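You operate a simulated robot arm through the tools that you are given. There is no shell and no other tool.

You are at the controls of a simulated robot arm. One attempt, no reset.

JOB
Free stop 1, slide it to 150 mm and lock it again.
Fine: free and lock it with the red key of the framing bench's four-key stand, which ends in its well; stop 2 and the other keys stay as they are.

It is judged by the outcome, as a careful person would: the job done as asked, and still so three seconds after it is handed in. It fails if anything else is knocked over, pushed out of place, dropped, spilled or broken.

ROBOT AND FRAMES
A 7-joint arm with a two-finger parallel gripper, fixed in place. Base frame: the origin is on the floor under the middle of its stand, x ahead of it, y to its left, z up; the work surface is at about z = 880. Units: mm, degrees, N and s.
With the tool pointing down near the work surface it reaches from about 400 to 900 mm from the base axis. Its first joint turns from -143.0 to 143.0 degrees. Payload 3 kg.
Tool frame: the origin (TCP) lies between the finger pads and is the grasp point; the fingertips stand 30 mm ahead of it; z points along the fingers, y is the line along which they close. Largest opening 94 mm; finger width 28, thickness 10; the body of the gripper, 50 by 96 mm, starts 55 mm behind the TCP.
Orientation is that of the tool frame in the base frame, as a unit quaternion [w, x, y, z]. With the fingers straight down and closing along the base's y, the tool's x points along the base's -x, its y along +y and its z along -z.

CONTROLS
- The arm moves only by the tool move_arm. Its argument "deltas" is a list of rows, each a list of 7 numbers: the shift along the base's x, y, z in units of 30 mm (1.0 is 30 mm), then the turn, a rotation vector about the base's x, y, z in units of 6 degrees (1.0 is 6 degrees), then the opening in per cent of the stroke, from 0 (shut) to 100 (fully open). In form: [[tx, ty, tz, rx, ry, rz, fingers], ...]. A call has 1 to 20 rows; each row shifts and turns the commanded pose from where the row before left it. A call with a number of a shift or a turn outside -1 to 1 is refused whole. Each row takes 0.2 s and may step no farther than 50 mm and 8.6 degrees from the row before; otherwise, or with a gripper value out of range, the whole call is refused. A pose out of reach is approached as far as the arm can. The call stops where the force on the tool passes 40 N (or 10 N more than at its start, if that is more) or the arm is blocked; 0.2 s more then pass. The fingers move at their own pace (about 72 mm/s each) and stop on an object; they squeeze with about 25 N. The grip force told is the motor's: it shows also when the fingers shut on nothing. Time passes only in rows, and 0.2 s behind the last, so rows that do not move let the fingers close. The reply holds the time, the measured pose of the TCP, the force on the tool along the base axes, the opening and the grip force, in the units named above and with some noise, with the torque about the TCP (base axes, N m) and any sound that the robot's microphone picked up.
- Cameras (640 x 400 px; columns grow to the right, rows downward): "scene" is fixed at [219, -651.2, 1541.6]; the picture's right is [0.85, -0.52, 0.00], its down [-0.20, -0.33, -0.92] and it looks along [0.48, 0.78, -0.39] (base axes); focal length 366 px, centre (320, 200). "wrist" rides on the gripper at [76, 14, -102] in the tool frame; the picture's right is [-0.18, 0.98, 0.00], its down [-0.75, -0.14, -0.64] and it looks along [-0.63, -0.12, 0.77] (tool axes); focal length 243 px, centre (320, 200).
- snapshot(camera): a new picture of that camera. The clock stands still meanwhile.
- locate(camera, pixels): for up to 12 pixels [column, row] of the newest picture of that camera ("zoom" is the newest enlarged one), the place [x, y, z] in the base frame of the surface seen there, good to about 2 mm, but the place of the scene camera against the robot may be out by one fixed shift of up to 12 mm in any direction. The clock stands still meanwhile.
- enlarge(camera, box): a new picture of the part [left, top, right, bottom] of that camera's present view, enlarged. The clock stands still meanwhile.
- hand_in(): hands the job in; it is judged then, once.

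Leave the gripper open and the arm clear of the work at the hand-in unless told otherwise.

The tools are called after "Emit:" as name(argument=value, ...) on one line, values as JSON. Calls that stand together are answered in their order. move_arm: Moves the arm, as the interface text tells. Its arguments: {"type":"object","properties":{"deltas":{"type":"array","items":{"type":"array","items":{"type":"number"}}}},"required":["deltas"]} The other tools are called the same way: snapshot (camera) takes a picture; locate (camera, pixels) gives the place of the surface under pixels of a picture; enlarge (camera, box) takes an enlarged picture of a part of a camera's view; hand_in () hands the job in.

At the start:

```text
clock: 0.0
tool_pos: [492.6, 316.2, 1282.1]
ee_rot: [0.0, -0.001, 1.0, 0.0]
contact_force: [-0.2, 0.0, 0.2]
wrist_torque: [0.0, -0.02, 0.02]
gripper_width: 93.7
finger_force: 0.1
```

scene: 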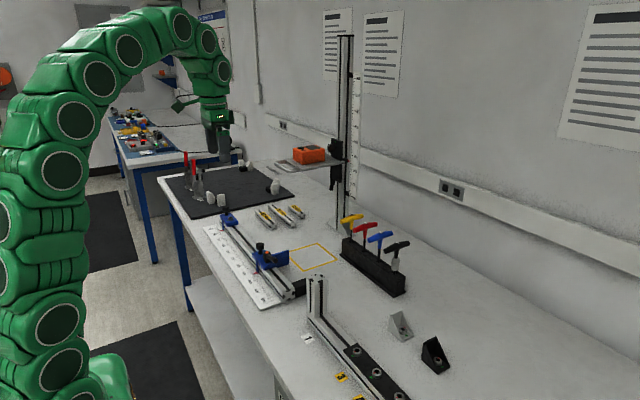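
wrist: 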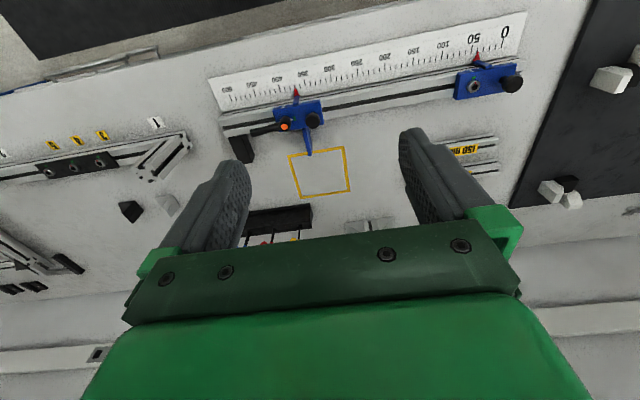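

I see the bench with a ruler and two blue stops, plus a four-key stand with yellow, red, blue and black T-handles. I'll take enlarged views of the scale and stops, and of the key stand.

Emit:
enlarge(camera="scene", box=[190, 190, 350, 320])

Emit:
enlarge(camera="scene", box=[320, 200, 430, 310])

Emit:
enlarge(camera="wrist", box=[200, 0, 540, 170])

Emit:
enlarge(camera="scene", box=[270, 0, 430, 210])

Emit:
enlarge(camera="scene", box=[540, 0, 640, 150])

```text
3.08 times, centred on (270, 255) of scene
```

zoom: 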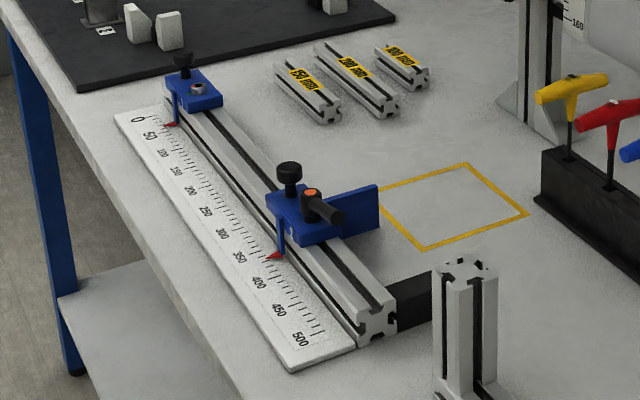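

```text
3.64 times, centred on (375, 255) of scene
```

zoom: 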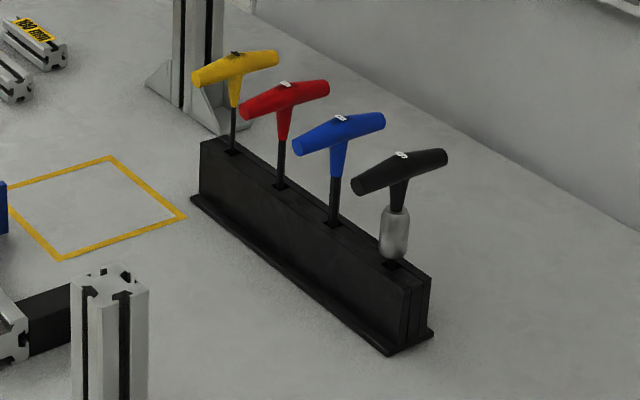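

```text
1.88 times, centred on (370, 85) of wrist
```

zoom: 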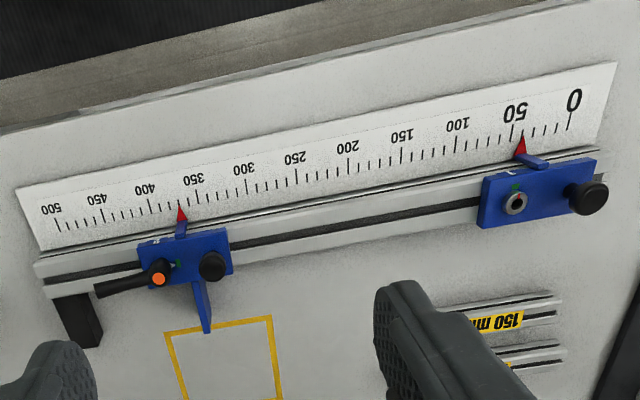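

```text
1.90 times, centred on (350, 105) of scene
```

zoom: 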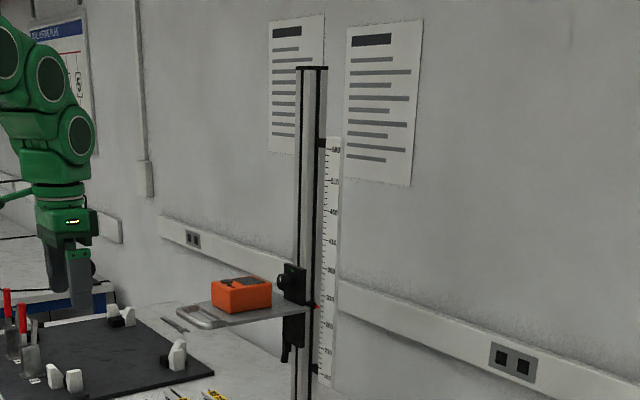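

```text
2.67 times, centred on (590, 75) of scene
```

zoom: 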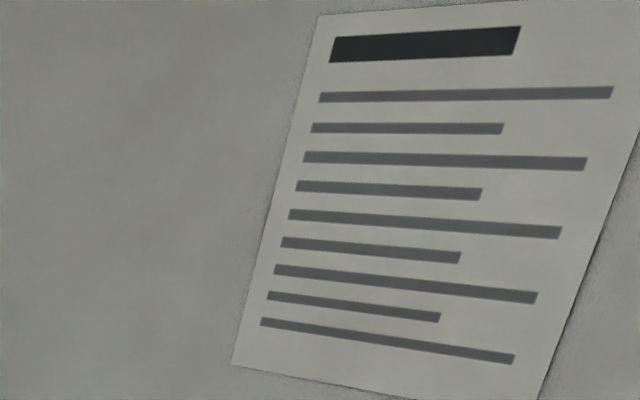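

Both stops carry small white marks, and I need to know which one is stop 1. I'll zoom in further on each stop, and on the key handles.

Emit:
enlarge(camera="scene", box=[215, 195, 255, 230])

Emit:
enlarge(camera="scene", box=[245, 235, 295, 275])

Emit:
enlarge(camera="wrist", box=[445, 40, 535, 110])

Emit:
enlarge(camera="wrist", box=[250, 80, 340, 160])

Emit:
enlarge(camera="wrist", box=[230, 195, 330, 250])

```text
11.43 times, centred on (235, 212) of scene
```

zoom: 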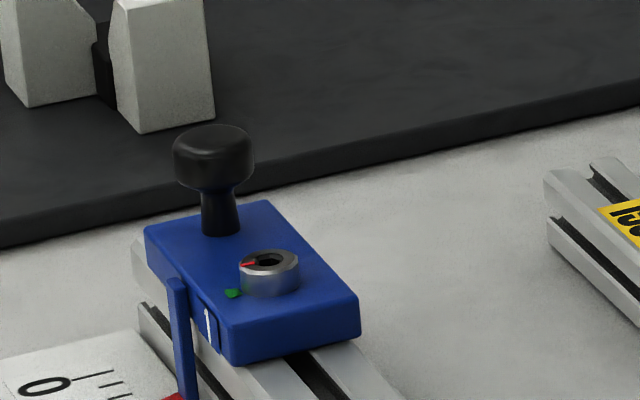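

```text
10.00 times, centred on (270, 255) of scene
```

zoom: 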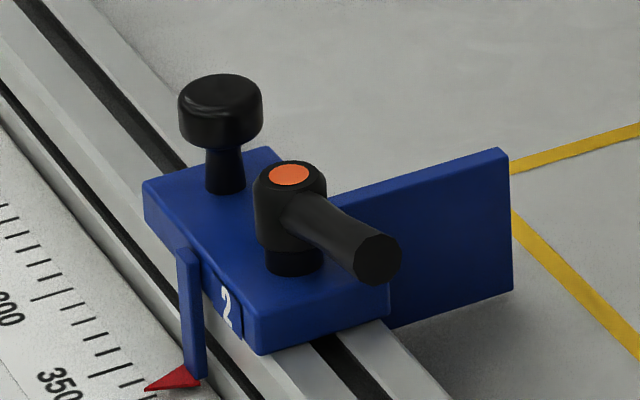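

```text
5.71 times, centred on (490, 75) of wrist
```

zoom: 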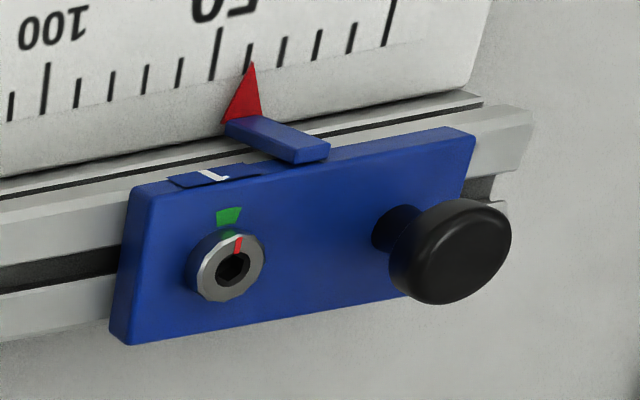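

```text
5.00 times, centred on (295, 120) of wrist
```

zoom: 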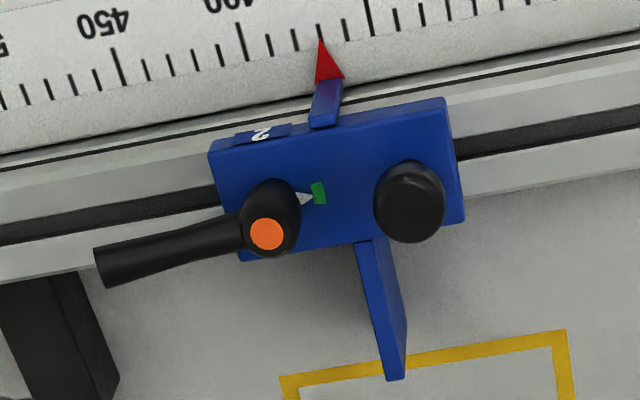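

```text
6.40 times, centred on (280, 222) of wrist
```

zoom: 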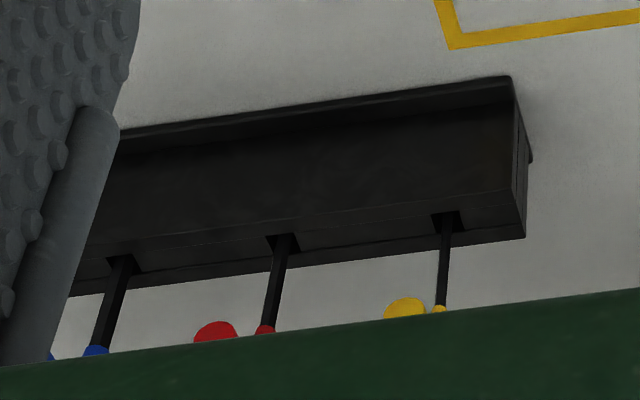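

The stop near 50 mm is labelled "1" and has a hex-socket screw, with its red mark sitting at the green mark. The lever stop near 370 is "2". Next I'll enlarge and locate the key stand so I have the geometry of the red key.

Emit:
enlarge(camera="scene", box=[335, 205, 415, 255])

Emit:
locate(camera="zoom", pixels=[[70, 110], [150, 75], [200, 160], [325, 120], [262, 125], [310, 240], [430, 200], [445, 355], [555, 308], [80, 320], [205, 400], [253, 190]])

```text
8.00 times, centred on (375, 230) of scene
```

zoom: 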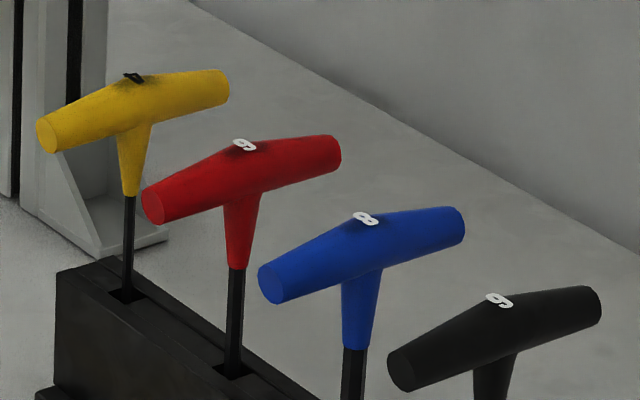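

```text
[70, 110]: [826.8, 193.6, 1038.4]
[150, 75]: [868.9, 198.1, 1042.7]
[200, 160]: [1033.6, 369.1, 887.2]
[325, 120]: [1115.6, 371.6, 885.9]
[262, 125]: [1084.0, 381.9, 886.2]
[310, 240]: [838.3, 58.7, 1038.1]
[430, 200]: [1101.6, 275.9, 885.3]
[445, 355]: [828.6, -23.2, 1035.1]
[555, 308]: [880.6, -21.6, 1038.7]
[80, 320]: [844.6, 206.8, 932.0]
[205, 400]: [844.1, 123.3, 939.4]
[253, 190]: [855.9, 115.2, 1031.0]
```

The keys stand in a row along y at x ≈ 850. Now I'll locate points on the red key in the same zoom picture: bar ends, number, shaft and well.

Emit:
locate(camera="zoom", pixels=[[155, 205], [147, 190], [200, 180], [245, 165], [290, 155], [335, 155], [240, 210], [238, 255], [236, 300], [233, 360], [222, 372], [250, 375]])

Emit:
enlarge(camera="scene", box=[350, 235, 390, 265])

```text
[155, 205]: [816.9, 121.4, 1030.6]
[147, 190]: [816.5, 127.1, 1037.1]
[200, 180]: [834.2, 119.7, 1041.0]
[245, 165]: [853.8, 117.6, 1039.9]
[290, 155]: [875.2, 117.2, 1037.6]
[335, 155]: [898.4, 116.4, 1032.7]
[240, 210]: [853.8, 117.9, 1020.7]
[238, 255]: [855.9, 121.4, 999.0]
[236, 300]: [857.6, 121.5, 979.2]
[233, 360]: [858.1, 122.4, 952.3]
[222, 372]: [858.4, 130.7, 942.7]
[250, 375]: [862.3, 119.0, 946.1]
```

```text
13.33 times, centred on (370, 250) of scene
```

zoom: 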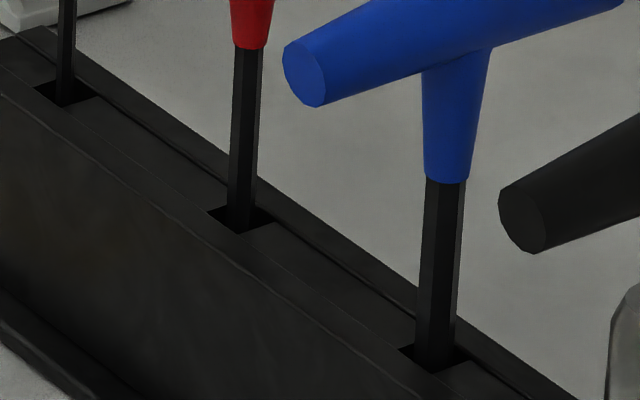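

The red key has a hex shaft and a bar about 82 mm long running along x. The scene camera may be offset, so I'll locate the stop 1 features with the wrist camera, which rides on the arm.

Emit:
enlarge(camera="wrist", box=[445, 40, 535, 110])

Emit:
locate(camera="zoom", pixels=[[234, 268], [237, 245], [229, 215], [205, 262], [258, 250], [215, 290], [455, 250], [250, 65], [120, 340], [140, 195], [470, 140], [390, 235]])

Emit:
locate(camera="wrist", pixels=[[505, 42], [475, 50], [447, 60], [420, 65], [328, 85], [230, 105], [475, 60], [470, 88], [486, 86], [512, 84], [293, 125], [313, 120]])

```text
5.71 times, centred on (490, 75) of wrist
```

zoom: 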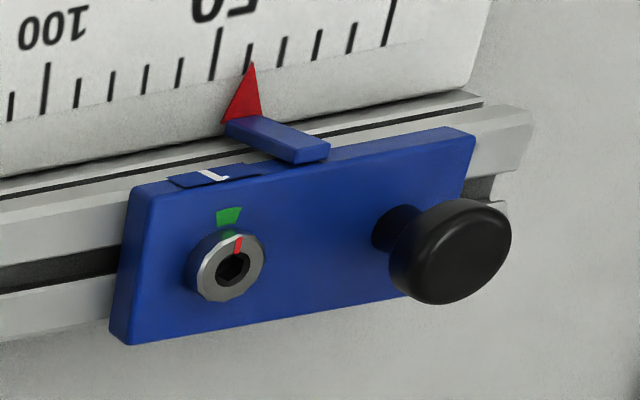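

```text
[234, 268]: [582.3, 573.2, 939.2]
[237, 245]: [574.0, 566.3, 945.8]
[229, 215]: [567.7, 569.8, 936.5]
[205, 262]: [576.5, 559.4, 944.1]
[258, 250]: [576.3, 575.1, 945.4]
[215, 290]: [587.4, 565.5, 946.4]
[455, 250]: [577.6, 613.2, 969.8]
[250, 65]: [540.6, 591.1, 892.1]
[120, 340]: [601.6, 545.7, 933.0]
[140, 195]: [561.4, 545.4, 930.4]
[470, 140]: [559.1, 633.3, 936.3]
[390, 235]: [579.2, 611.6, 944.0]
```

```text
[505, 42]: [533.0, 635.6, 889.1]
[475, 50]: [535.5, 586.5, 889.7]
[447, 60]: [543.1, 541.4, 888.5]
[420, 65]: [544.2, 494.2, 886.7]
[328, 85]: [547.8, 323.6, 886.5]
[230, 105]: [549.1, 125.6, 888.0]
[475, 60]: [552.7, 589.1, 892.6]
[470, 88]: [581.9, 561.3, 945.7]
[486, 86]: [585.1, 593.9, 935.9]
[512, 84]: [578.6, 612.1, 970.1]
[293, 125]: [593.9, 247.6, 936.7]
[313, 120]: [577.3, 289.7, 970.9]
```

Rail runs along y at x≈580, with 0 near y≈635 and 500 toward −y. The stop 1 screw is near (580, 568, 946) and its knob near (579, 612, 970). Next I'll locate obstacles: the mast, its tray, the stand ends and the other keys.

Emit:
snapshot(camera="scene")

Emit:
locate(camera="scene", pixels=[[345, 225], [340, 40], [335, 180], [310, 157], [277, 166], [330, 167], [354, 80], [395, 262], [380, 237], [352, 218], [372, 226], [405, 292]])

```text
taken
```

scene: 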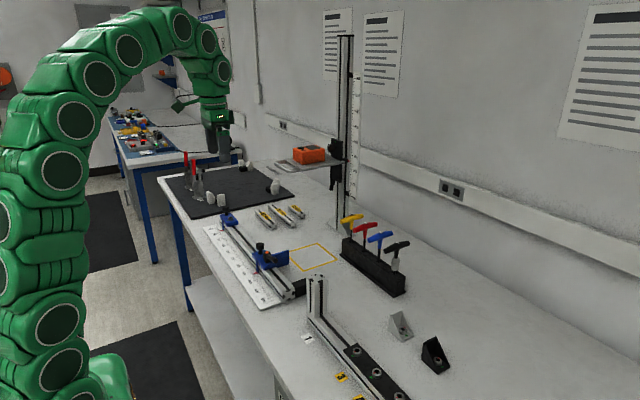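

```text
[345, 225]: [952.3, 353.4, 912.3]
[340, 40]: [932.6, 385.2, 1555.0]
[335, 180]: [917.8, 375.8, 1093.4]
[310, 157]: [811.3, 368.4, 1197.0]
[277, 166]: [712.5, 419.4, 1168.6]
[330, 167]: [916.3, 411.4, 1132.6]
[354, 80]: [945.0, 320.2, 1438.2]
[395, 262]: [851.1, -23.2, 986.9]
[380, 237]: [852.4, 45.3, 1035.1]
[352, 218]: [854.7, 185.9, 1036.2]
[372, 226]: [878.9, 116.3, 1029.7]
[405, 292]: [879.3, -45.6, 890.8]
```

The mast is at about (935, 380). Its tray spans x≈710–920, y≈340–420 at z≈1170, so I'll stay away from that area. First I move in −y, then forward to hover over the red key, aiming for a TCP of about (857, 125, 1150) with the gripper about 64% open.

Emit:
move_arm(deltas=[[0.3, -0.91, 0, 0, 0, 0, 64], [0.3, -0.91, 0, 0, 0, 0, 64], [0.3, -0.91, 0, 0, 0, 0, 64], [0.3, -0.91, 0, 0, 0, 0, 64], [0.3, -0.91, 0, 0, 0, 0, 64], [0.3, -0.91, 0, 0, 0, 0, 64], [0.3, -0.91, 0, 0, 0, 0, 64], [0.8, 0, -0.35, 0, 0, 0, 64], [0.8, 0, -0.35, 0, 0, 0, 64], [0.8, 0, -0.35, 0, 0, 0, 64], [0.8, 0, -0.35, 0, 0, 0, 64], [0.8, 0, -0.35, 0, 0, 0, 64], [0.8, 0, -0.35, 0, 0, 0, 64], [0.8, 0, -0.35, 0, 0, 0, 64], [0.8, 0, -0.35, 0, 0, 0, 64], [0.8, 0, -0.35, 0, 0, 0, 64], [0, 0, 0, 0, 0, 0, 64]])

Emit:
snapshot(camera="wrist")

Emit:
snapshot(camera="scene")

```text
clock: 3.6
tool_pos: [773.2, 127.2, 1189.2]
ee_rot: [0.002, 0.0, 1.0, 0.0]
contact_force: [-0.1, -0.2, 0.6]
wrist_torque: [-0.02, -0.01, 0.01]
gripper_width: 60.1
finger_force: 0.1
```

```text
taken
```

wrist: 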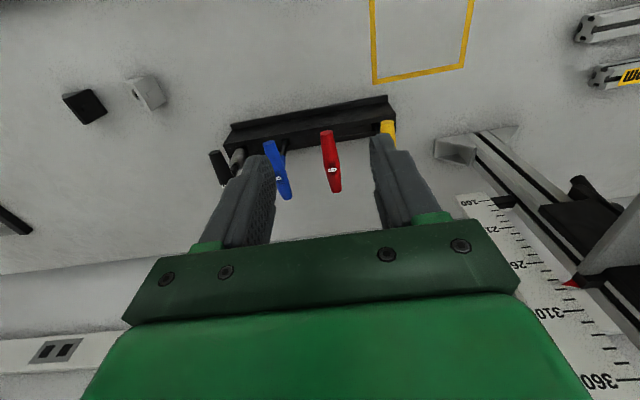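

```text
taken
```

scene: 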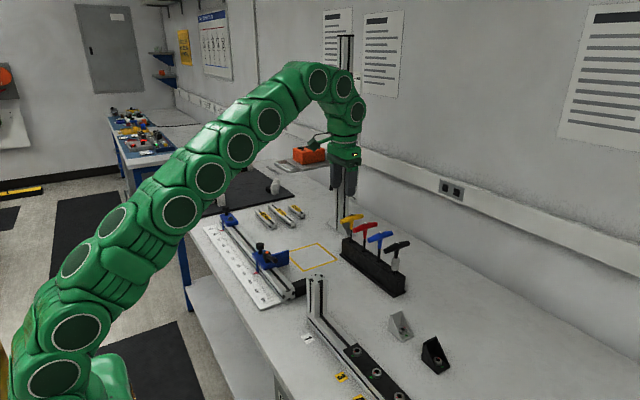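

The red bar is in the wrist view between about (327, 135) and (335, 190). I'll enlarge the area and locate it.

Emit:
enlarge(camera="wrist", box=[260, 100, 400, 210])

Emit:
locate(camera="wrist", pixels=[[326, 134], [331, 170], [335, 190], [325, 150], [338, 150], [270, 145], [288, 195], [278, 175], [388, 128], [212, 155], [330, 160], [320, 195]])

```text
3.64 times, centred on (330, 155) of wrist
```

zoom: 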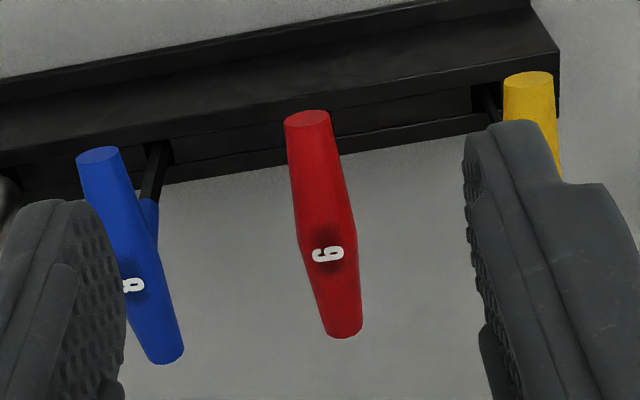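

```text
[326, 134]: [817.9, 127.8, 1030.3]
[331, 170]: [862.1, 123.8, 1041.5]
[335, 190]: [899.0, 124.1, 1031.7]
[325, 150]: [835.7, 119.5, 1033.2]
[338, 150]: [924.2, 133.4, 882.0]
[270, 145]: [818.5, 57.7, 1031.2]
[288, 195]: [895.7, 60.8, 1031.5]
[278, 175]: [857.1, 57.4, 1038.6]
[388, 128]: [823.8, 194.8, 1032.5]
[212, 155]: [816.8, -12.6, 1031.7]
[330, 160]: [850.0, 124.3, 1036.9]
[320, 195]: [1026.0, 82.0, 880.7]
```

The red bar runs from (818, 128) to (899, 124), so its centre is about (858, 126, 1031), and the neighbours are about 68 mm away. I'll move over it and descend to z≈1075, checking before the grasp.

Emit:
move_arm(deltas=[[0.94, -0.01, 0, 0, 0, 0, 62], [0.94, -0.01, 0, 0, 0, 0, 62], [0.94, -0.02, 0, 0, 0, 0, 62], [0, 0, -0.95, 0, 0, 0, 62], [0, 0, -0.95, 0, 0, 0, 62], [0, 0, -0.95, 0, 0, 0, 62], [0, 0, -0.95, 0, 0, 0, 62], [0, 0, 0, 0, 0, 0, 62]])

Emit:
snapshot(camera="wrist")

Emit:
enlarge(camera="scene", box=[320, 150, 440, 270])

```text
clock: 5.4
tool_pos: [772.1, 128.9, 1073.0]
ee_rot: [0.0, -0.001, 1.0, 0.0]
contact_force: [0.4, -0.6, -0.4]
wrist_torque: [0.0, 0.0, -0.02]
gripper_width: 58.1
finger_force: 0.0
out of reach, approached as far as the arm can: row 1, 2, 3
```

```text
taken
```

wrist: 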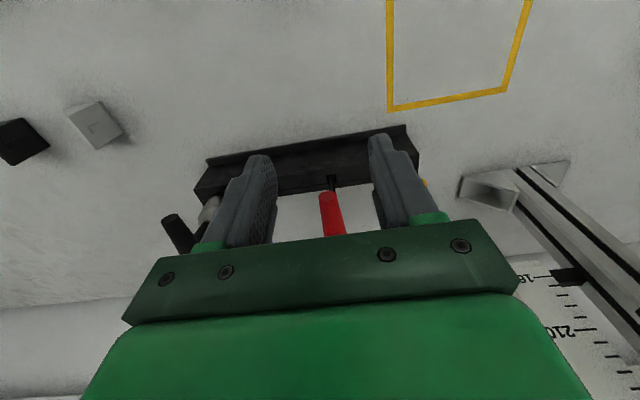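

```text
3.33 times, centred on (380, 210) of scene
```

zoom: 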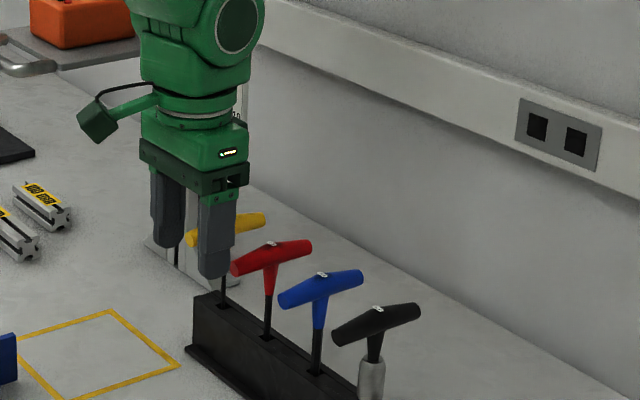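

The three forward rows were out of reach at z≈1189, and the TCP is now at (772, 129, 1073). The open fingers straddle the bar line, so sliding forward is safe. I'll try small forward steps at this height to find the reach.

Emit:
move_arm(deltas=[[0.5, -0.05, 0, 0, 0, 0, 62], [0.5, -0.05, 0, 0, 0, 0, 62], [0.5, 0, 0, 0, 0, 0, 62], [0.5, 0, 0, 0, 0, 0, 62], [0.4, 0, 0, 0, 0, 0, 62], [0, 0, 0, 0, 0, 0, 62]])

```text
clock: 6.8
tool_pos: [844.1, 122.5, 1075.1]
ee_rot: [0.001, -0.001, 1.0, 0.0]
contact_force: [0.3, 0.6, 0.5]
wrist_torque: [0.0, -0.01, 0.05]
gripper_width: 58.4
finger_force: 0.1
```

It reached x=844 at z=1075 without trouble. I'll step another 14 mm forward to see whether x=858 works at this height, correcting y by +3.5.

Emit:
move_arm(deltas=[[0.25, 0.1, 0, 0, 0, 0, 62], [0.22, 0, 0, 0, 0, 0, 62], [0, 0, 0, 0, 0, 0, 62]])

Emit:
snapshot(camera="wrist")

```text
clock: 7.6
tool_pos: [850.5, 124.2, 1073.5]
ee_rot: [0.0, -0.001, 1.0, 0.001]
contact_force: [0.3, 0.9, 0.8]
wrist_torque: [-0.01, 0.0, -0.02]
gripper_width: 58.2
finger_force: 0.0
out of reach, approached as far as the arm can: row 2
```

```text
taken
```

wrist: 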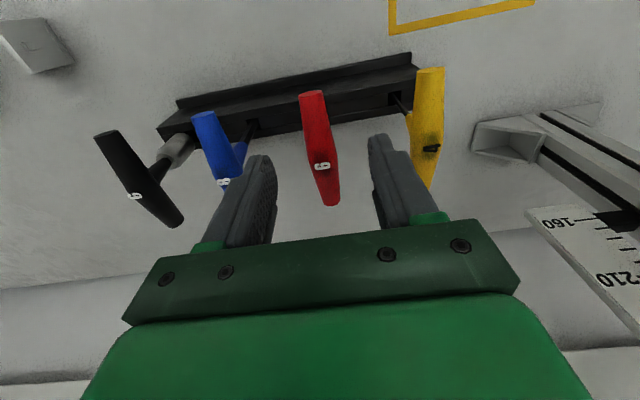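

Straight down, the reach limit here is x≈851, so lifting the key at x≈858 would be out of reach. I'll tilt the tool 15° so the fingers point outward (rotation about −y). That moves the wrist back and gains reach. Then I'll step forward to x≈858.

Emit:
move_arm(deltas=[[0, 0, 0, 0, -0.9, 0, 62], [0, 0, 0, 0, -0.8, 0, 62], [0, 0, 0, 0, -0.8, 0, 62], [0.25, 0.04, 0, 0, 0, 0, 62], [0, 0, 0, 0, 0, 0, 62]])

Emit:
snapshot(camera="wrist")

Emit:
enlarge(camera="scene", box=[320, 150, 440, 270])

```text
clock: 8.8
tool_pos: [857.4, 126.7, 1075.8]
ee_rot: [0.131, -0.001, 0.991, 0.0]
contact_force: [-0.1, -0.4, -0.1]
wrist_torque: [0.01, 0.02, 0.02]
gripper_width: 58.5
finger_force: 0.1
```

```text
taken
```

wrist: 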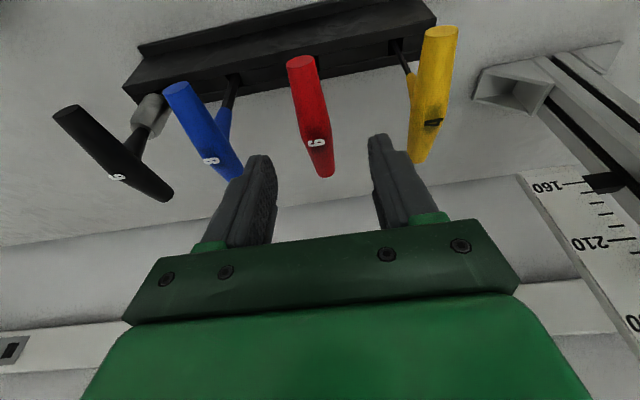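

```text
3.33 times, centred on (380, 210) of scene
```

zoom: 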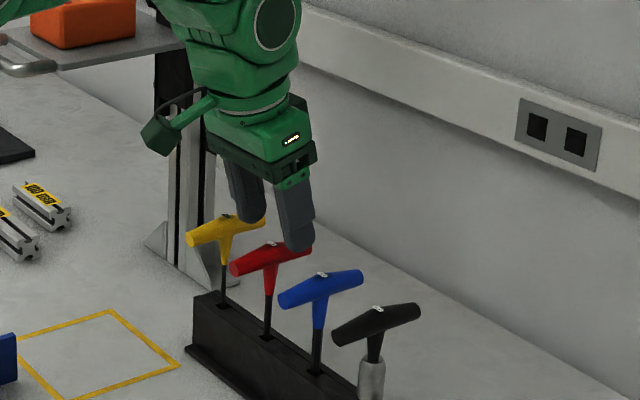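

The tilt worked and x=857 is reached. I'll locate the bar ends and centre again from this closer wrist view to confirm the grasp line.

Emit:
enlarge(camera="wrist", box=[250, 30, 410, 190])

Emit:
locate(camera="wrist", pixels=[[301, 62], [312, 110], [317, 142], [323, 172], [300, 110], [322, 110], [306, 142], [330, 142], [181, 90], [210, 160], [439, 34], [432, 122]])

```text
2.50 times, centred on (330, 110) of wrist
```

zoom: 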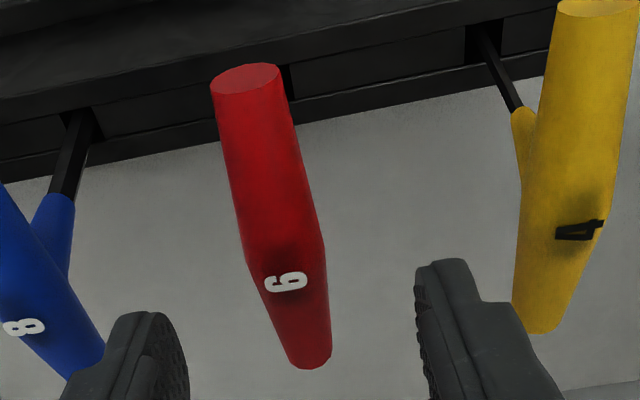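

```text
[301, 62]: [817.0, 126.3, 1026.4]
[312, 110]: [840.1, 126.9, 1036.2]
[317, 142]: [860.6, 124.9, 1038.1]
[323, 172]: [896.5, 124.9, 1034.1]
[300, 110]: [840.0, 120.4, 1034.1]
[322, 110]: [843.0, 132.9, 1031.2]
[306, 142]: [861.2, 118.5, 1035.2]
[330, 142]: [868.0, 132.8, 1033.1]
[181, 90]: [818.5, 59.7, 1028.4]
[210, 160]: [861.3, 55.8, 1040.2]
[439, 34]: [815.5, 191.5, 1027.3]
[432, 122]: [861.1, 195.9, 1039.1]
```

The bar centre is confirmed at about (857, 126, 1030). I'll descend 45 mm and close the fingers on the bar.

Emit:
move_arm(deltas=[[0, 0, -0.5, 0, 0, 0, 62], [0, 0, -0.5, 0, 0, 0, 62], [0, -0.02, -0.5, 0, 0, 0, 62], [0, 0, 0, 0, 0, 0, 62]])

Emit:
move_arm(deltas=[[0, 0, 0, 0, 0, 0, 30], [0, 0, 0, 0, 0, 0, 0], [0, 0, 0, 0, 0, 0, 0], [0, 0, 0, 0, 0, 0, 0]])

Emit:
enlarge(camera="scene", box=[320, 180, 420, 270])

Emit:
snapshot(camera="wrist")

```text
clock: 9.8
tool_pos: [857.8, 126.6, 1030.6]
ee_rot: [0.13, 0.0, 0.991, 0.0]
contact_force: [0.9, 0.0, 0.8]
wrist_torque: [0.01, 0.0, 0.0]
gripper_width: 58.4
finger_force: 0.1
```

```text
clock: 10.8
tool_pos: [857.2, 125.9, 1030.5]
ee_rot: [0.13, -0.001, 0.991, 0.0]
contact_force: [0.5, -0.7, -0.4]
wrist_torque: [-0.04, -0.02, 0.01]
gripper_width: 23.2
finger_force: 24.7
```

```text
4.44 times, centred on (370, 225) of scene
```

zoom: 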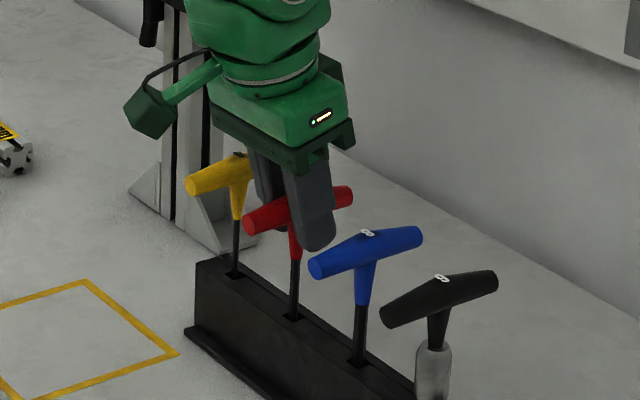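

```text
taken
```

wrist: 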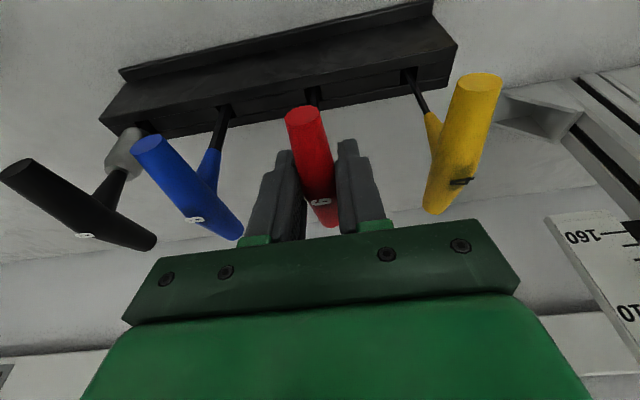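

The key is gripped at width 23.2 with about 25 N. The seated pose is TCP (857.2, 125.9, 1030.5), and I'll use that for the return. Now I lift straight up 75 mm.

Emit:
move_arm(deltas=[[0, 0, 0.4, 0, 0, 0, 0], [0, 0, 0.5, 0, 0, 0, 0], [0, 0, 0.5, 0, 0, 0, 0], [0, 0, 0.5, 0, 0, 0, 0], [0, 0, 0.5, 0, 0, 0, 0], [0, 0, 0.1, 0, 0, 0, 0], [0, 0, 0, 0, 0, 0, 0]])

Emit:
enlarge(camera="scene", box=[320, 150, 440, 270])

Emit:
snapshot(camera="wrist")

```text
clock: 12.4
tool_pos: [859.6, 126.1, 1105.2]
ee_rot: [0.131, -0.001, 0.991, 0.0]
contact_force: [0.8, -0.3, -2.0]
wrist_torque: [-0.02, -0.02, 0.0]
gripper_width: 22.8
finger_force: 25.8
```

```text
3.33 times, centred on (380, 210) of scene
```

zoom: 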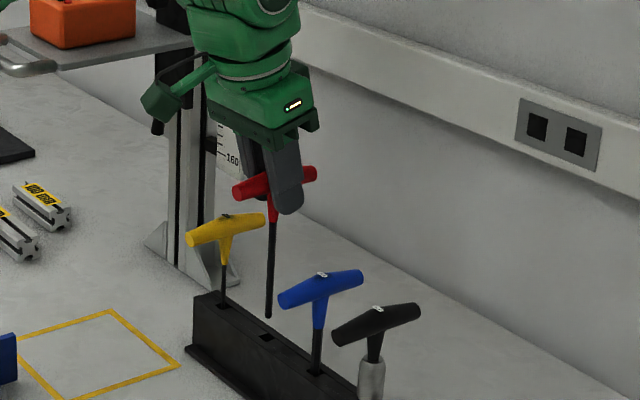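

```text
taken
```

wrist: 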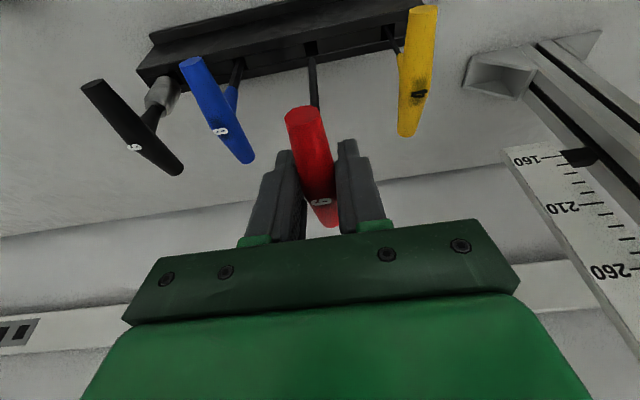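

The red key is out of its well, with its tip at about (268, 316) in the zoom. I'll locate points along its shaft to get tip position and length.

Emit:
enlarge(camera="scene", box=[350, 200, 390, 260])

Emit:
locate(camera="wrist", pixels=[[302, 112], [315, 160], [318, 200], [314, 100], [313, 80], [312, 68], [311, 50], [325, 222]])

```text
6.67 times, centred on (370, 230) of scene
```

zoom: 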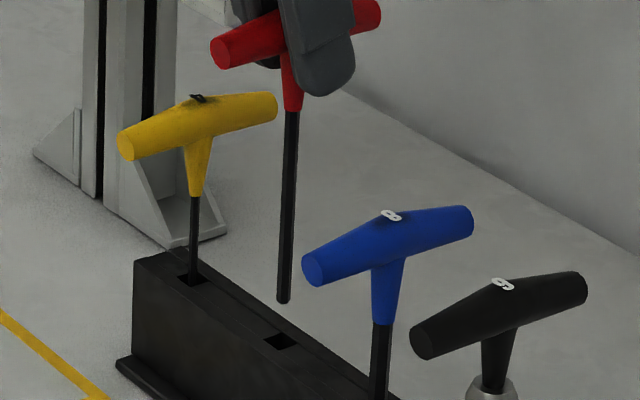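

```text
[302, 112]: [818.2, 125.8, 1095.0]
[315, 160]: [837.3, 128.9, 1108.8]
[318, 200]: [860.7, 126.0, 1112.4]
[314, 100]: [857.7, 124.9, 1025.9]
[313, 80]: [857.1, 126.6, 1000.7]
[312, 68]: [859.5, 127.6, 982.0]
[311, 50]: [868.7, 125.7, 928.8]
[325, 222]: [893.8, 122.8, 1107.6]
```

Emit:
locate(camera="zoom", pixels=[[284, 298], [285, 270], [288, 200], [291, 130], [293, 90], [222, 50], [283, 340], [290, 302], [278, 302]])

Emit:
enlarge(camera="wrist", box=[285, 30, 345, 115])

```text
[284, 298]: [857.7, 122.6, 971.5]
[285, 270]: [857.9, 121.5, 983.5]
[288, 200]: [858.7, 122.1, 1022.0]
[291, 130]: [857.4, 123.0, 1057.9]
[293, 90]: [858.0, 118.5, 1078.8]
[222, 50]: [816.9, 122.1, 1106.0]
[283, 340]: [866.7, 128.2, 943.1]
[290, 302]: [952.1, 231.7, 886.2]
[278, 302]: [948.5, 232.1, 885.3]
```

```text
4.71 times, centred on (315, 72) of wrist
```

zoom: 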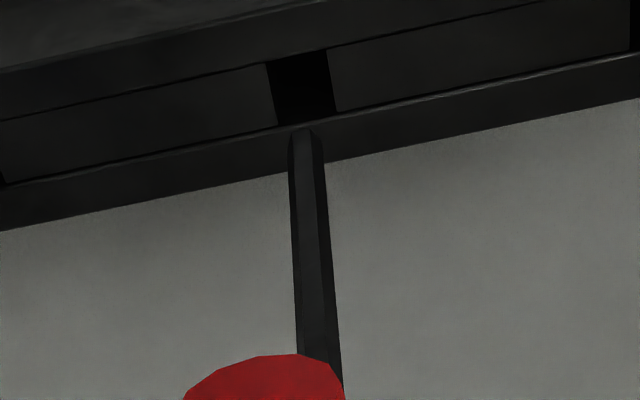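

The tip is at z≈970 with the bar centre at 1105, so the key is about 135 mm from bar centre to tip and it hangs vertical. To find the hex orientation relative to the bar, I'll zoom tightly on the shaft from both cameras.

Emit:
enlarge(camera="wrist", box=[305, 55, 330, 80])

Emit:
enlarge(camera="scene", box=[362, 225, 378, 248])

```text
16.00 times, centred on (318, 68) of wrist
```

zoom: 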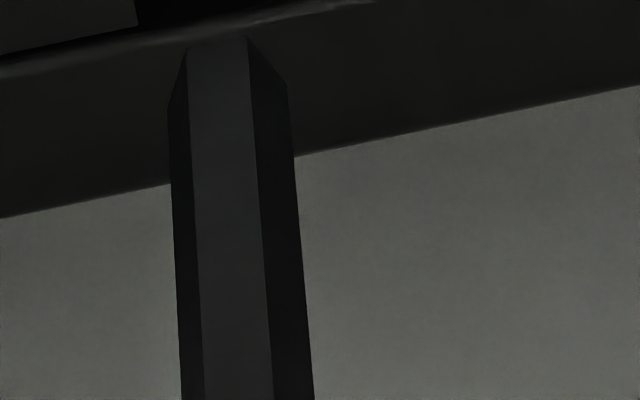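

```text
16.00 times, centred on (370, 236) of scene
```

zoom: 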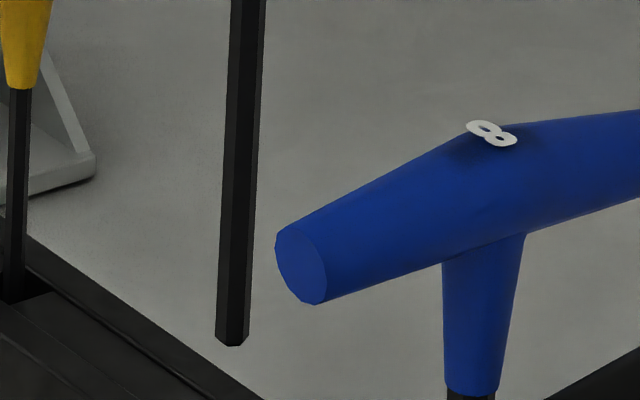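

The facets show that the hex has flats square to the bar, so flat normals lie along the bar and every 60° from it. Before carrying the key across, I'll locate the clamps on the black mat beyond stop 1 and the tray corners.

Emit:
snapshot(camera="scene")

Emit:
locate(camera="scene", pixels=[[185, 158], [195, 172], [209, 200], [222, 199], [241, 163], [274, 186], [275, 163], [292, 172], [262, 188], [300, 197], [315, 282], [240, 195]])

```text
taken
```

scene: 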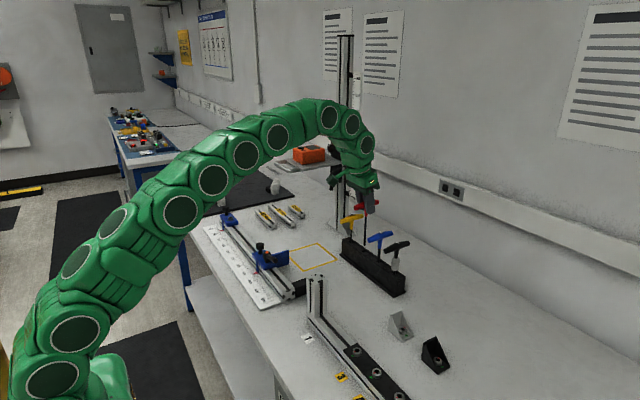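

```text
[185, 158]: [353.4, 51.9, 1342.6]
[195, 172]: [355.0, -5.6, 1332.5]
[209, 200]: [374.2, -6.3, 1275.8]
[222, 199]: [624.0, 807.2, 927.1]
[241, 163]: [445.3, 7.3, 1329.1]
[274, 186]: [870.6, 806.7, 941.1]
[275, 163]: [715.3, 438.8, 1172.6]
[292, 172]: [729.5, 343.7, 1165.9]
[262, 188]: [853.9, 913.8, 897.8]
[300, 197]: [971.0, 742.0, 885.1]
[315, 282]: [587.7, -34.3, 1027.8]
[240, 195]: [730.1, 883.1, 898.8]
```

The clamps are well beyond y≈800. The tray corner is at about (715, 440, 1172), and I'll stay inside that radius. Now I retract along −x with the key while rising to z≈1150.

Emit:
move_arm(deltas=[[-0.5, 0, 0.1, 0, 0, 0, 0], [-0.9, 0, 0.2, 0, 0, 0, 0], [-0.95, 0, 0.2, 0, 0, 0, 0], [-0.95, 0, 0.2, 0, 0, 0, 0], [-0.95, 0, 0.2, 0, 0, 0, 0], [-0.95, 0, 0.2, 0, 0, 0, 0], [-0.95, 0, 0.2, 0, 0, 0, 0], [-0.95, 0, 0.2, 0, 0, 0, 0], [-0.95, 0, 0.1, 0, 0, 0, 0], [-0.6, 0, 0.1, 0, 0, 0, 0], [0, 0, 0, 0, 0, 0, 0]])

Emit:
snapshot(camera="wrist")

```text
clock: 14.8
tool_pos: [599.7, 126.9, 1158.5]
ee_rot: [0.131, -0.001, 0.991, 0.0]
contact_force: [0.9, 0.4, -1.2]
wrist_torque: [0.03, 0.03, -0.03]
gripper_width: 22.8
finger_force: 24.4
```

```text
taken
```

wrist: 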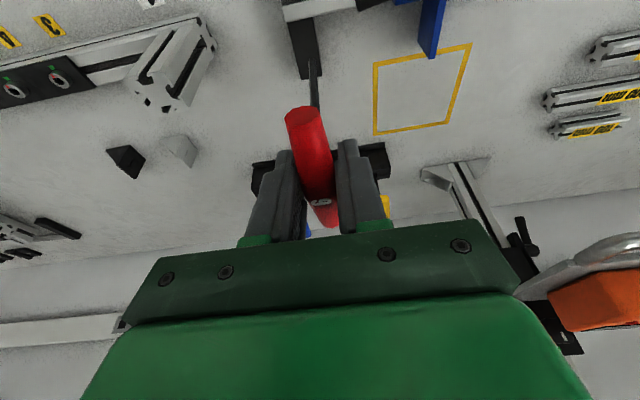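

The key is steady and still in the same place in the wrist picture. Now I sweep around at a radius of about 600 to azimuth ~44°, yawing 36° along with it.

Emit:
move_arm(deltas=[[-0.3, 0.842, 0, 0, 0, 0.5, 0], [-0.3, 0.842, 0, 0, 0, 0.5, 0], [-0.35, 0.842, 0, 0, 0, 0.5, 0], [-0.4, 0.842, 0, 0, 0, 0.5, 0], [-0.45, 0.842, 0, 0, 0, 0.5, 0], [-0.45, 0.842, 0, 0, 0, 0.5, 0], [-0.45, 0.842, 0, 0, 0, 0.5, 0], [-0.5, 0.842, 0, 0, 0, 0.5, 0], [-0.5, 0.842, 0, 0, 0, 0.5, 0], [-0.55, 0.842, 0, 0, 0, 0.5, 0], [-0.55, 0.842, 0, 0, 0, 0.5, 0], [-0.6, 0.842, 0, 0, 0, 0.5, 0], [0, 0, 0, 0, 0, 0, 0]])

Emit:
snapshot(camera="wrist")

```text
clock: 17.6
tool_pos: [438.3, 428.0, 1157.6]
ee_rot: [0.124, -0.307, 0.943, 0.041]
contact_force: [0.0, -0.7, -1.8]
wrist_torque: [-0.01, -0.04, -0.01]
gripper_width: 23.1
finger_force: 24.3
```

```text
taken
```

wrist: 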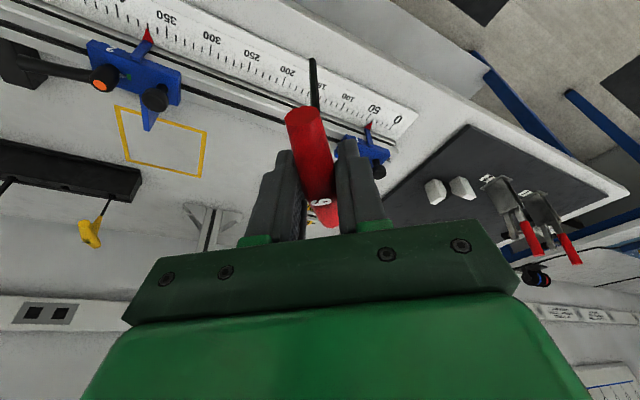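

Stop 1 is in view to the right of the key. I'll extend toward the screw to about (552, 542), keeping z so the tip at about 1022 clears the knob, then look at the socket.

Emit:
move_arm(deltas=[[0.63, 0.63, 0, 0, 0, 0, 0], [0.63, 0.63, 0, 0, 0, 0, 0], [0.63, 0.63, 0, 0, 0, 0, 0], [0.63, 0.63, -0.1, 0, 0, 0, 0], [0.63, 0.63, -0.1, 0, 0, 0, 0], [0.63, 0.63, -0.1, 0, 0, 0, 0], [0, 0, 0, 0, 0, 0, 0]])

Emit:
snapshot(camera="wrist")

Emit:
enlarge(camera="scene", box=[180, 120, 300, 240])

```text
clock: 19.2
tool_pos: [553.3, 542.2, 1146.3]
ee_rot: [0.124, -0.306, 0.943, 0.04]
contact_force: [0.2, -0.4, -2.3]
wrist_torque: [0.02, -0.03, 0.02]
gripper_width: 22.7
finger_force: 24.9
```

```text
taken
```

wrist: 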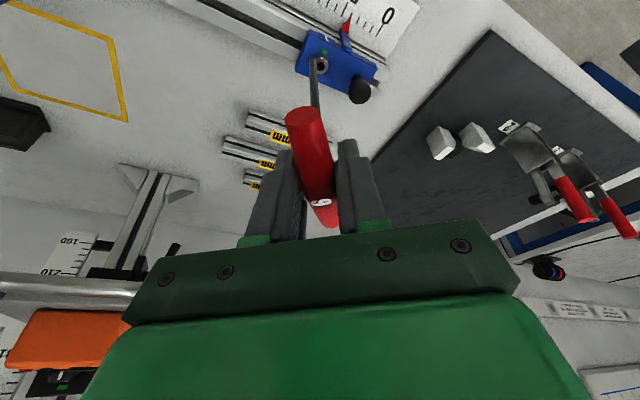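

```text
3.33 times, centred on (240, 180) of scene
```

zoom: 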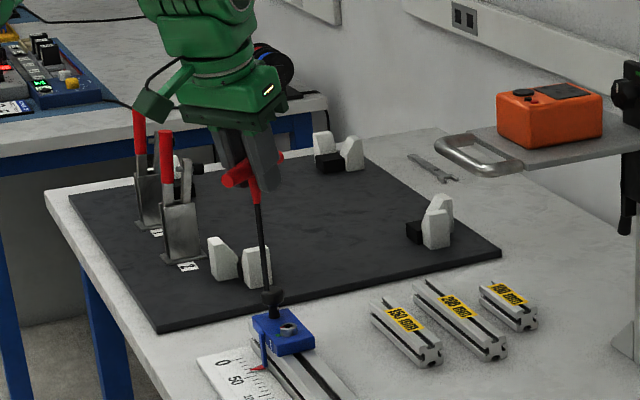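

In the wrist view the tip at about (318, 62) lies right over the screw. I'll enlarge that part to read the socket's hex orientation and position.

Emit:
enlarge(camera="wrist", box=[290, 20, 385, 110])

Emit:
enlarge(camera="scene", box=[220, 205, 245, 222])

```text
4.44 times, centred on (338, 65) of wrist
```

zoom: 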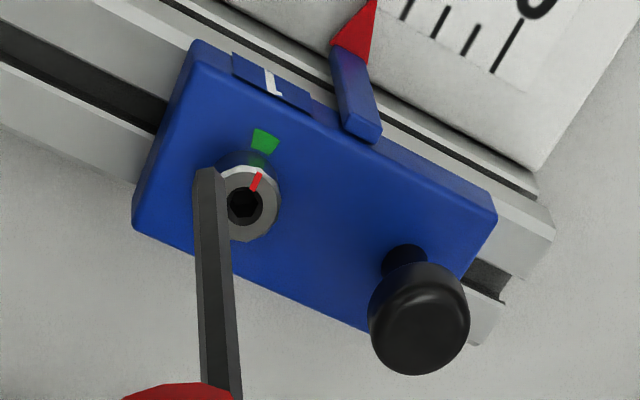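

```text
16.00 times, centred on (232, 214) of scene
```

zoom: 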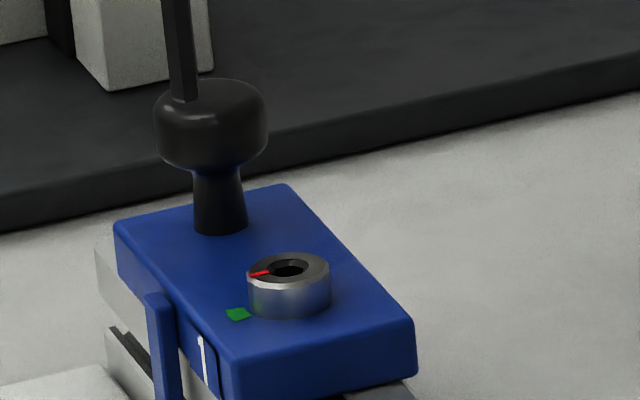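

I'll zoom tighter on the screw head in the wrist view and locate the socket centre, red mark and green mark.

Emit:
enlarge(camera="wrist", box=[330, 40, 360, 80])

Emit:
enlarge(camera="wrist", box=[328, 42, 364, 76])

```text
10.00 times, centred on (345, 60) of wrist
```

zoom: 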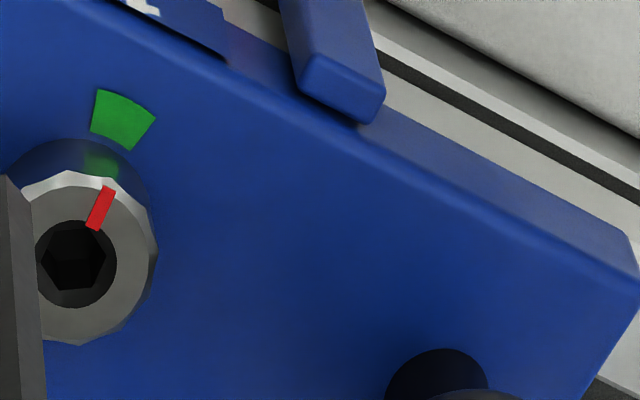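

```text
11.76 times, centred on (346, 59) of wrist
```

zoom: 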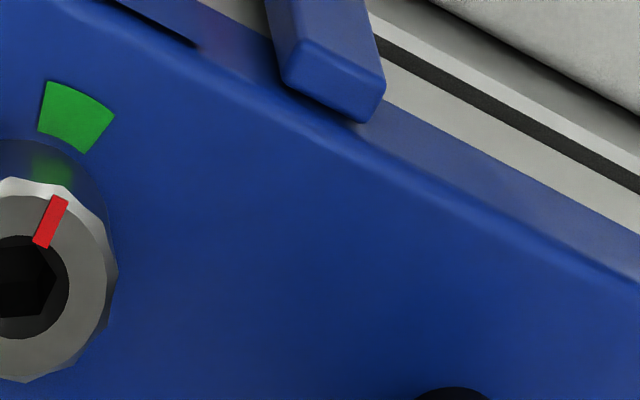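

The red mark and green mark both point along −x from the socket centre. The socket's corners look to be at about 0/60/120/180° in the base frame, so a bar yaw of 30° should line up the key's hex. I'll turn −6° and shift the key aside by about 20 mm for an unobstructed look.

Emit:
move_arm(deltas=[[0.17, -0.29, 0, 0, 0, -0.5, 0], [0.17, -0.29, 0, 0, 0, -0.5, 0], [0, 0, 0, 0, 0, 0, 0]])

Emit:
snapshot(camera="wrist")

Emit:
enlarge(camera="wrist", box=[310, 40, 370, 80])

```text
clock: 20.0
tool_pos: [560.5, 526.0, 1147.7]
ee_rot: [0.126, -0.257, 0.958, 0.034]
contact_force: [1.0, 0.6, -1.4]
wrist_torque: [0.01, -0.02, 0.0]
gripper_width: 23.1
finger_force: 24.8
```

```text
taken
```

wrist: 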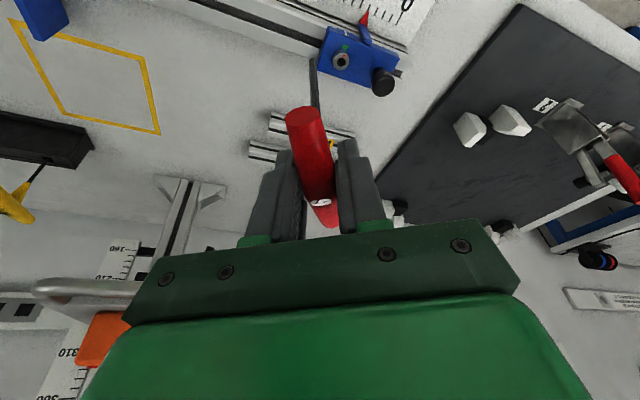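

```text
10.00 times, centred on (340, 60) of wrist
```

zoom: 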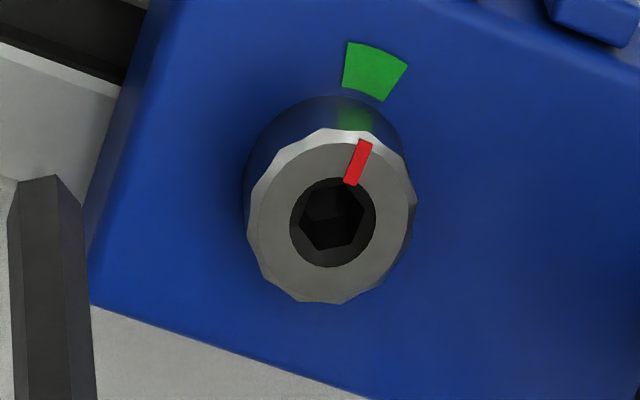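

Now the socket is unobstructed. One tighter zoom will give the hex corners, and I'll locate the rim points.

Emit:
locate(camera="zoom", pixels=[[333, 222], [270, 222], [395, 215], [335, 285], [358, 160], [320, 150], [375, 70], [385, 265], [275, 265], [290, 165], [385, 175], [120, 320]])

Emit:
enlarge(camera="wrist", box=[334, 55, 350, 70])

```text
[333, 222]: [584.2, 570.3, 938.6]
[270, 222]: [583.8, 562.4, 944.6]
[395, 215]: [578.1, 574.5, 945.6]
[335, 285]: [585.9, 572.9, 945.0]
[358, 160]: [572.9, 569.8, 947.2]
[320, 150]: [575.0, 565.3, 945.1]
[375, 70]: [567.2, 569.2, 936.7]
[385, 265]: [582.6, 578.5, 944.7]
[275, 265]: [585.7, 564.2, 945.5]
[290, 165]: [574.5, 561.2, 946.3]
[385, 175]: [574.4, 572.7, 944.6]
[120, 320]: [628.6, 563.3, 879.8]
```

```text
16.00 times, centred on (342, 62) of wrist
```

zoom: 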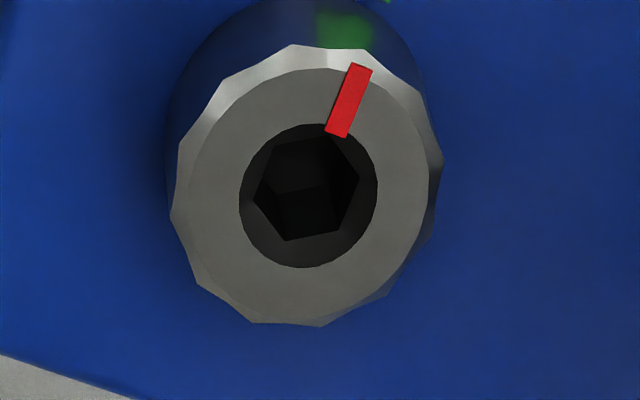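

The socket corners come out at about 0/60/120/180° in the base frame, and the current bar yaw of 30° matches. Socket centre is about (580.0, 569.0) with the rim at z≈945.3. Next I'll measure where the key tip is relative to the TCP, zooming on the shaft.

Emit:
enlarge(camera="wrist", box=[296, 50, 336, 110])

Emit:
locate(camera="wrist", pixels=[[312, 60], [312, 63], [313, 66], [313, 70], [314, 74], [314, 78], [315, 82], [315, 86], [315, 90], [316, 94], [316, 98], [317, 102]])

```text
6.67 times, centred on (316, 80) of wrist
```

zoom: 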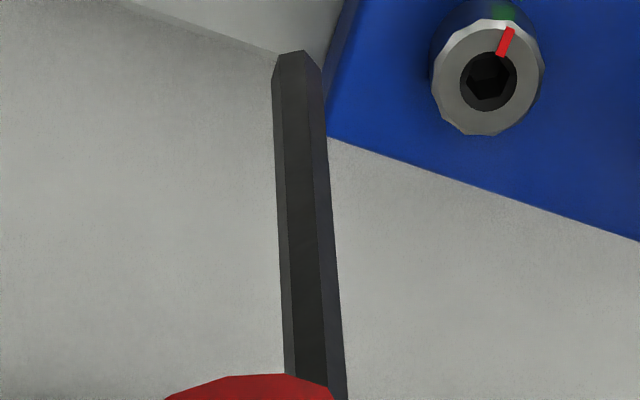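

```text
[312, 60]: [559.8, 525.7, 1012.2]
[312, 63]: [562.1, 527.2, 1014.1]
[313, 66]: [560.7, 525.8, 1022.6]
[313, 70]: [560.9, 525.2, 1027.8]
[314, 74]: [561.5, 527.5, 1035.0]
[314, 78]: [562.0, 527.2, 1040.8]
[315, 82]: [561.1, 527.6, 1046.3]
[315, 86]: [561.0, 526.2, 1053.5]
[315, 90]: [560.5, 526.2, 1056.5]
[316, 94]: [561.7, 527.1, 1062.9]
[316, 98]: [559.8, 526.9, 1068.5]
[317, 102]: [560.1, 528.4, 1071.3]
```

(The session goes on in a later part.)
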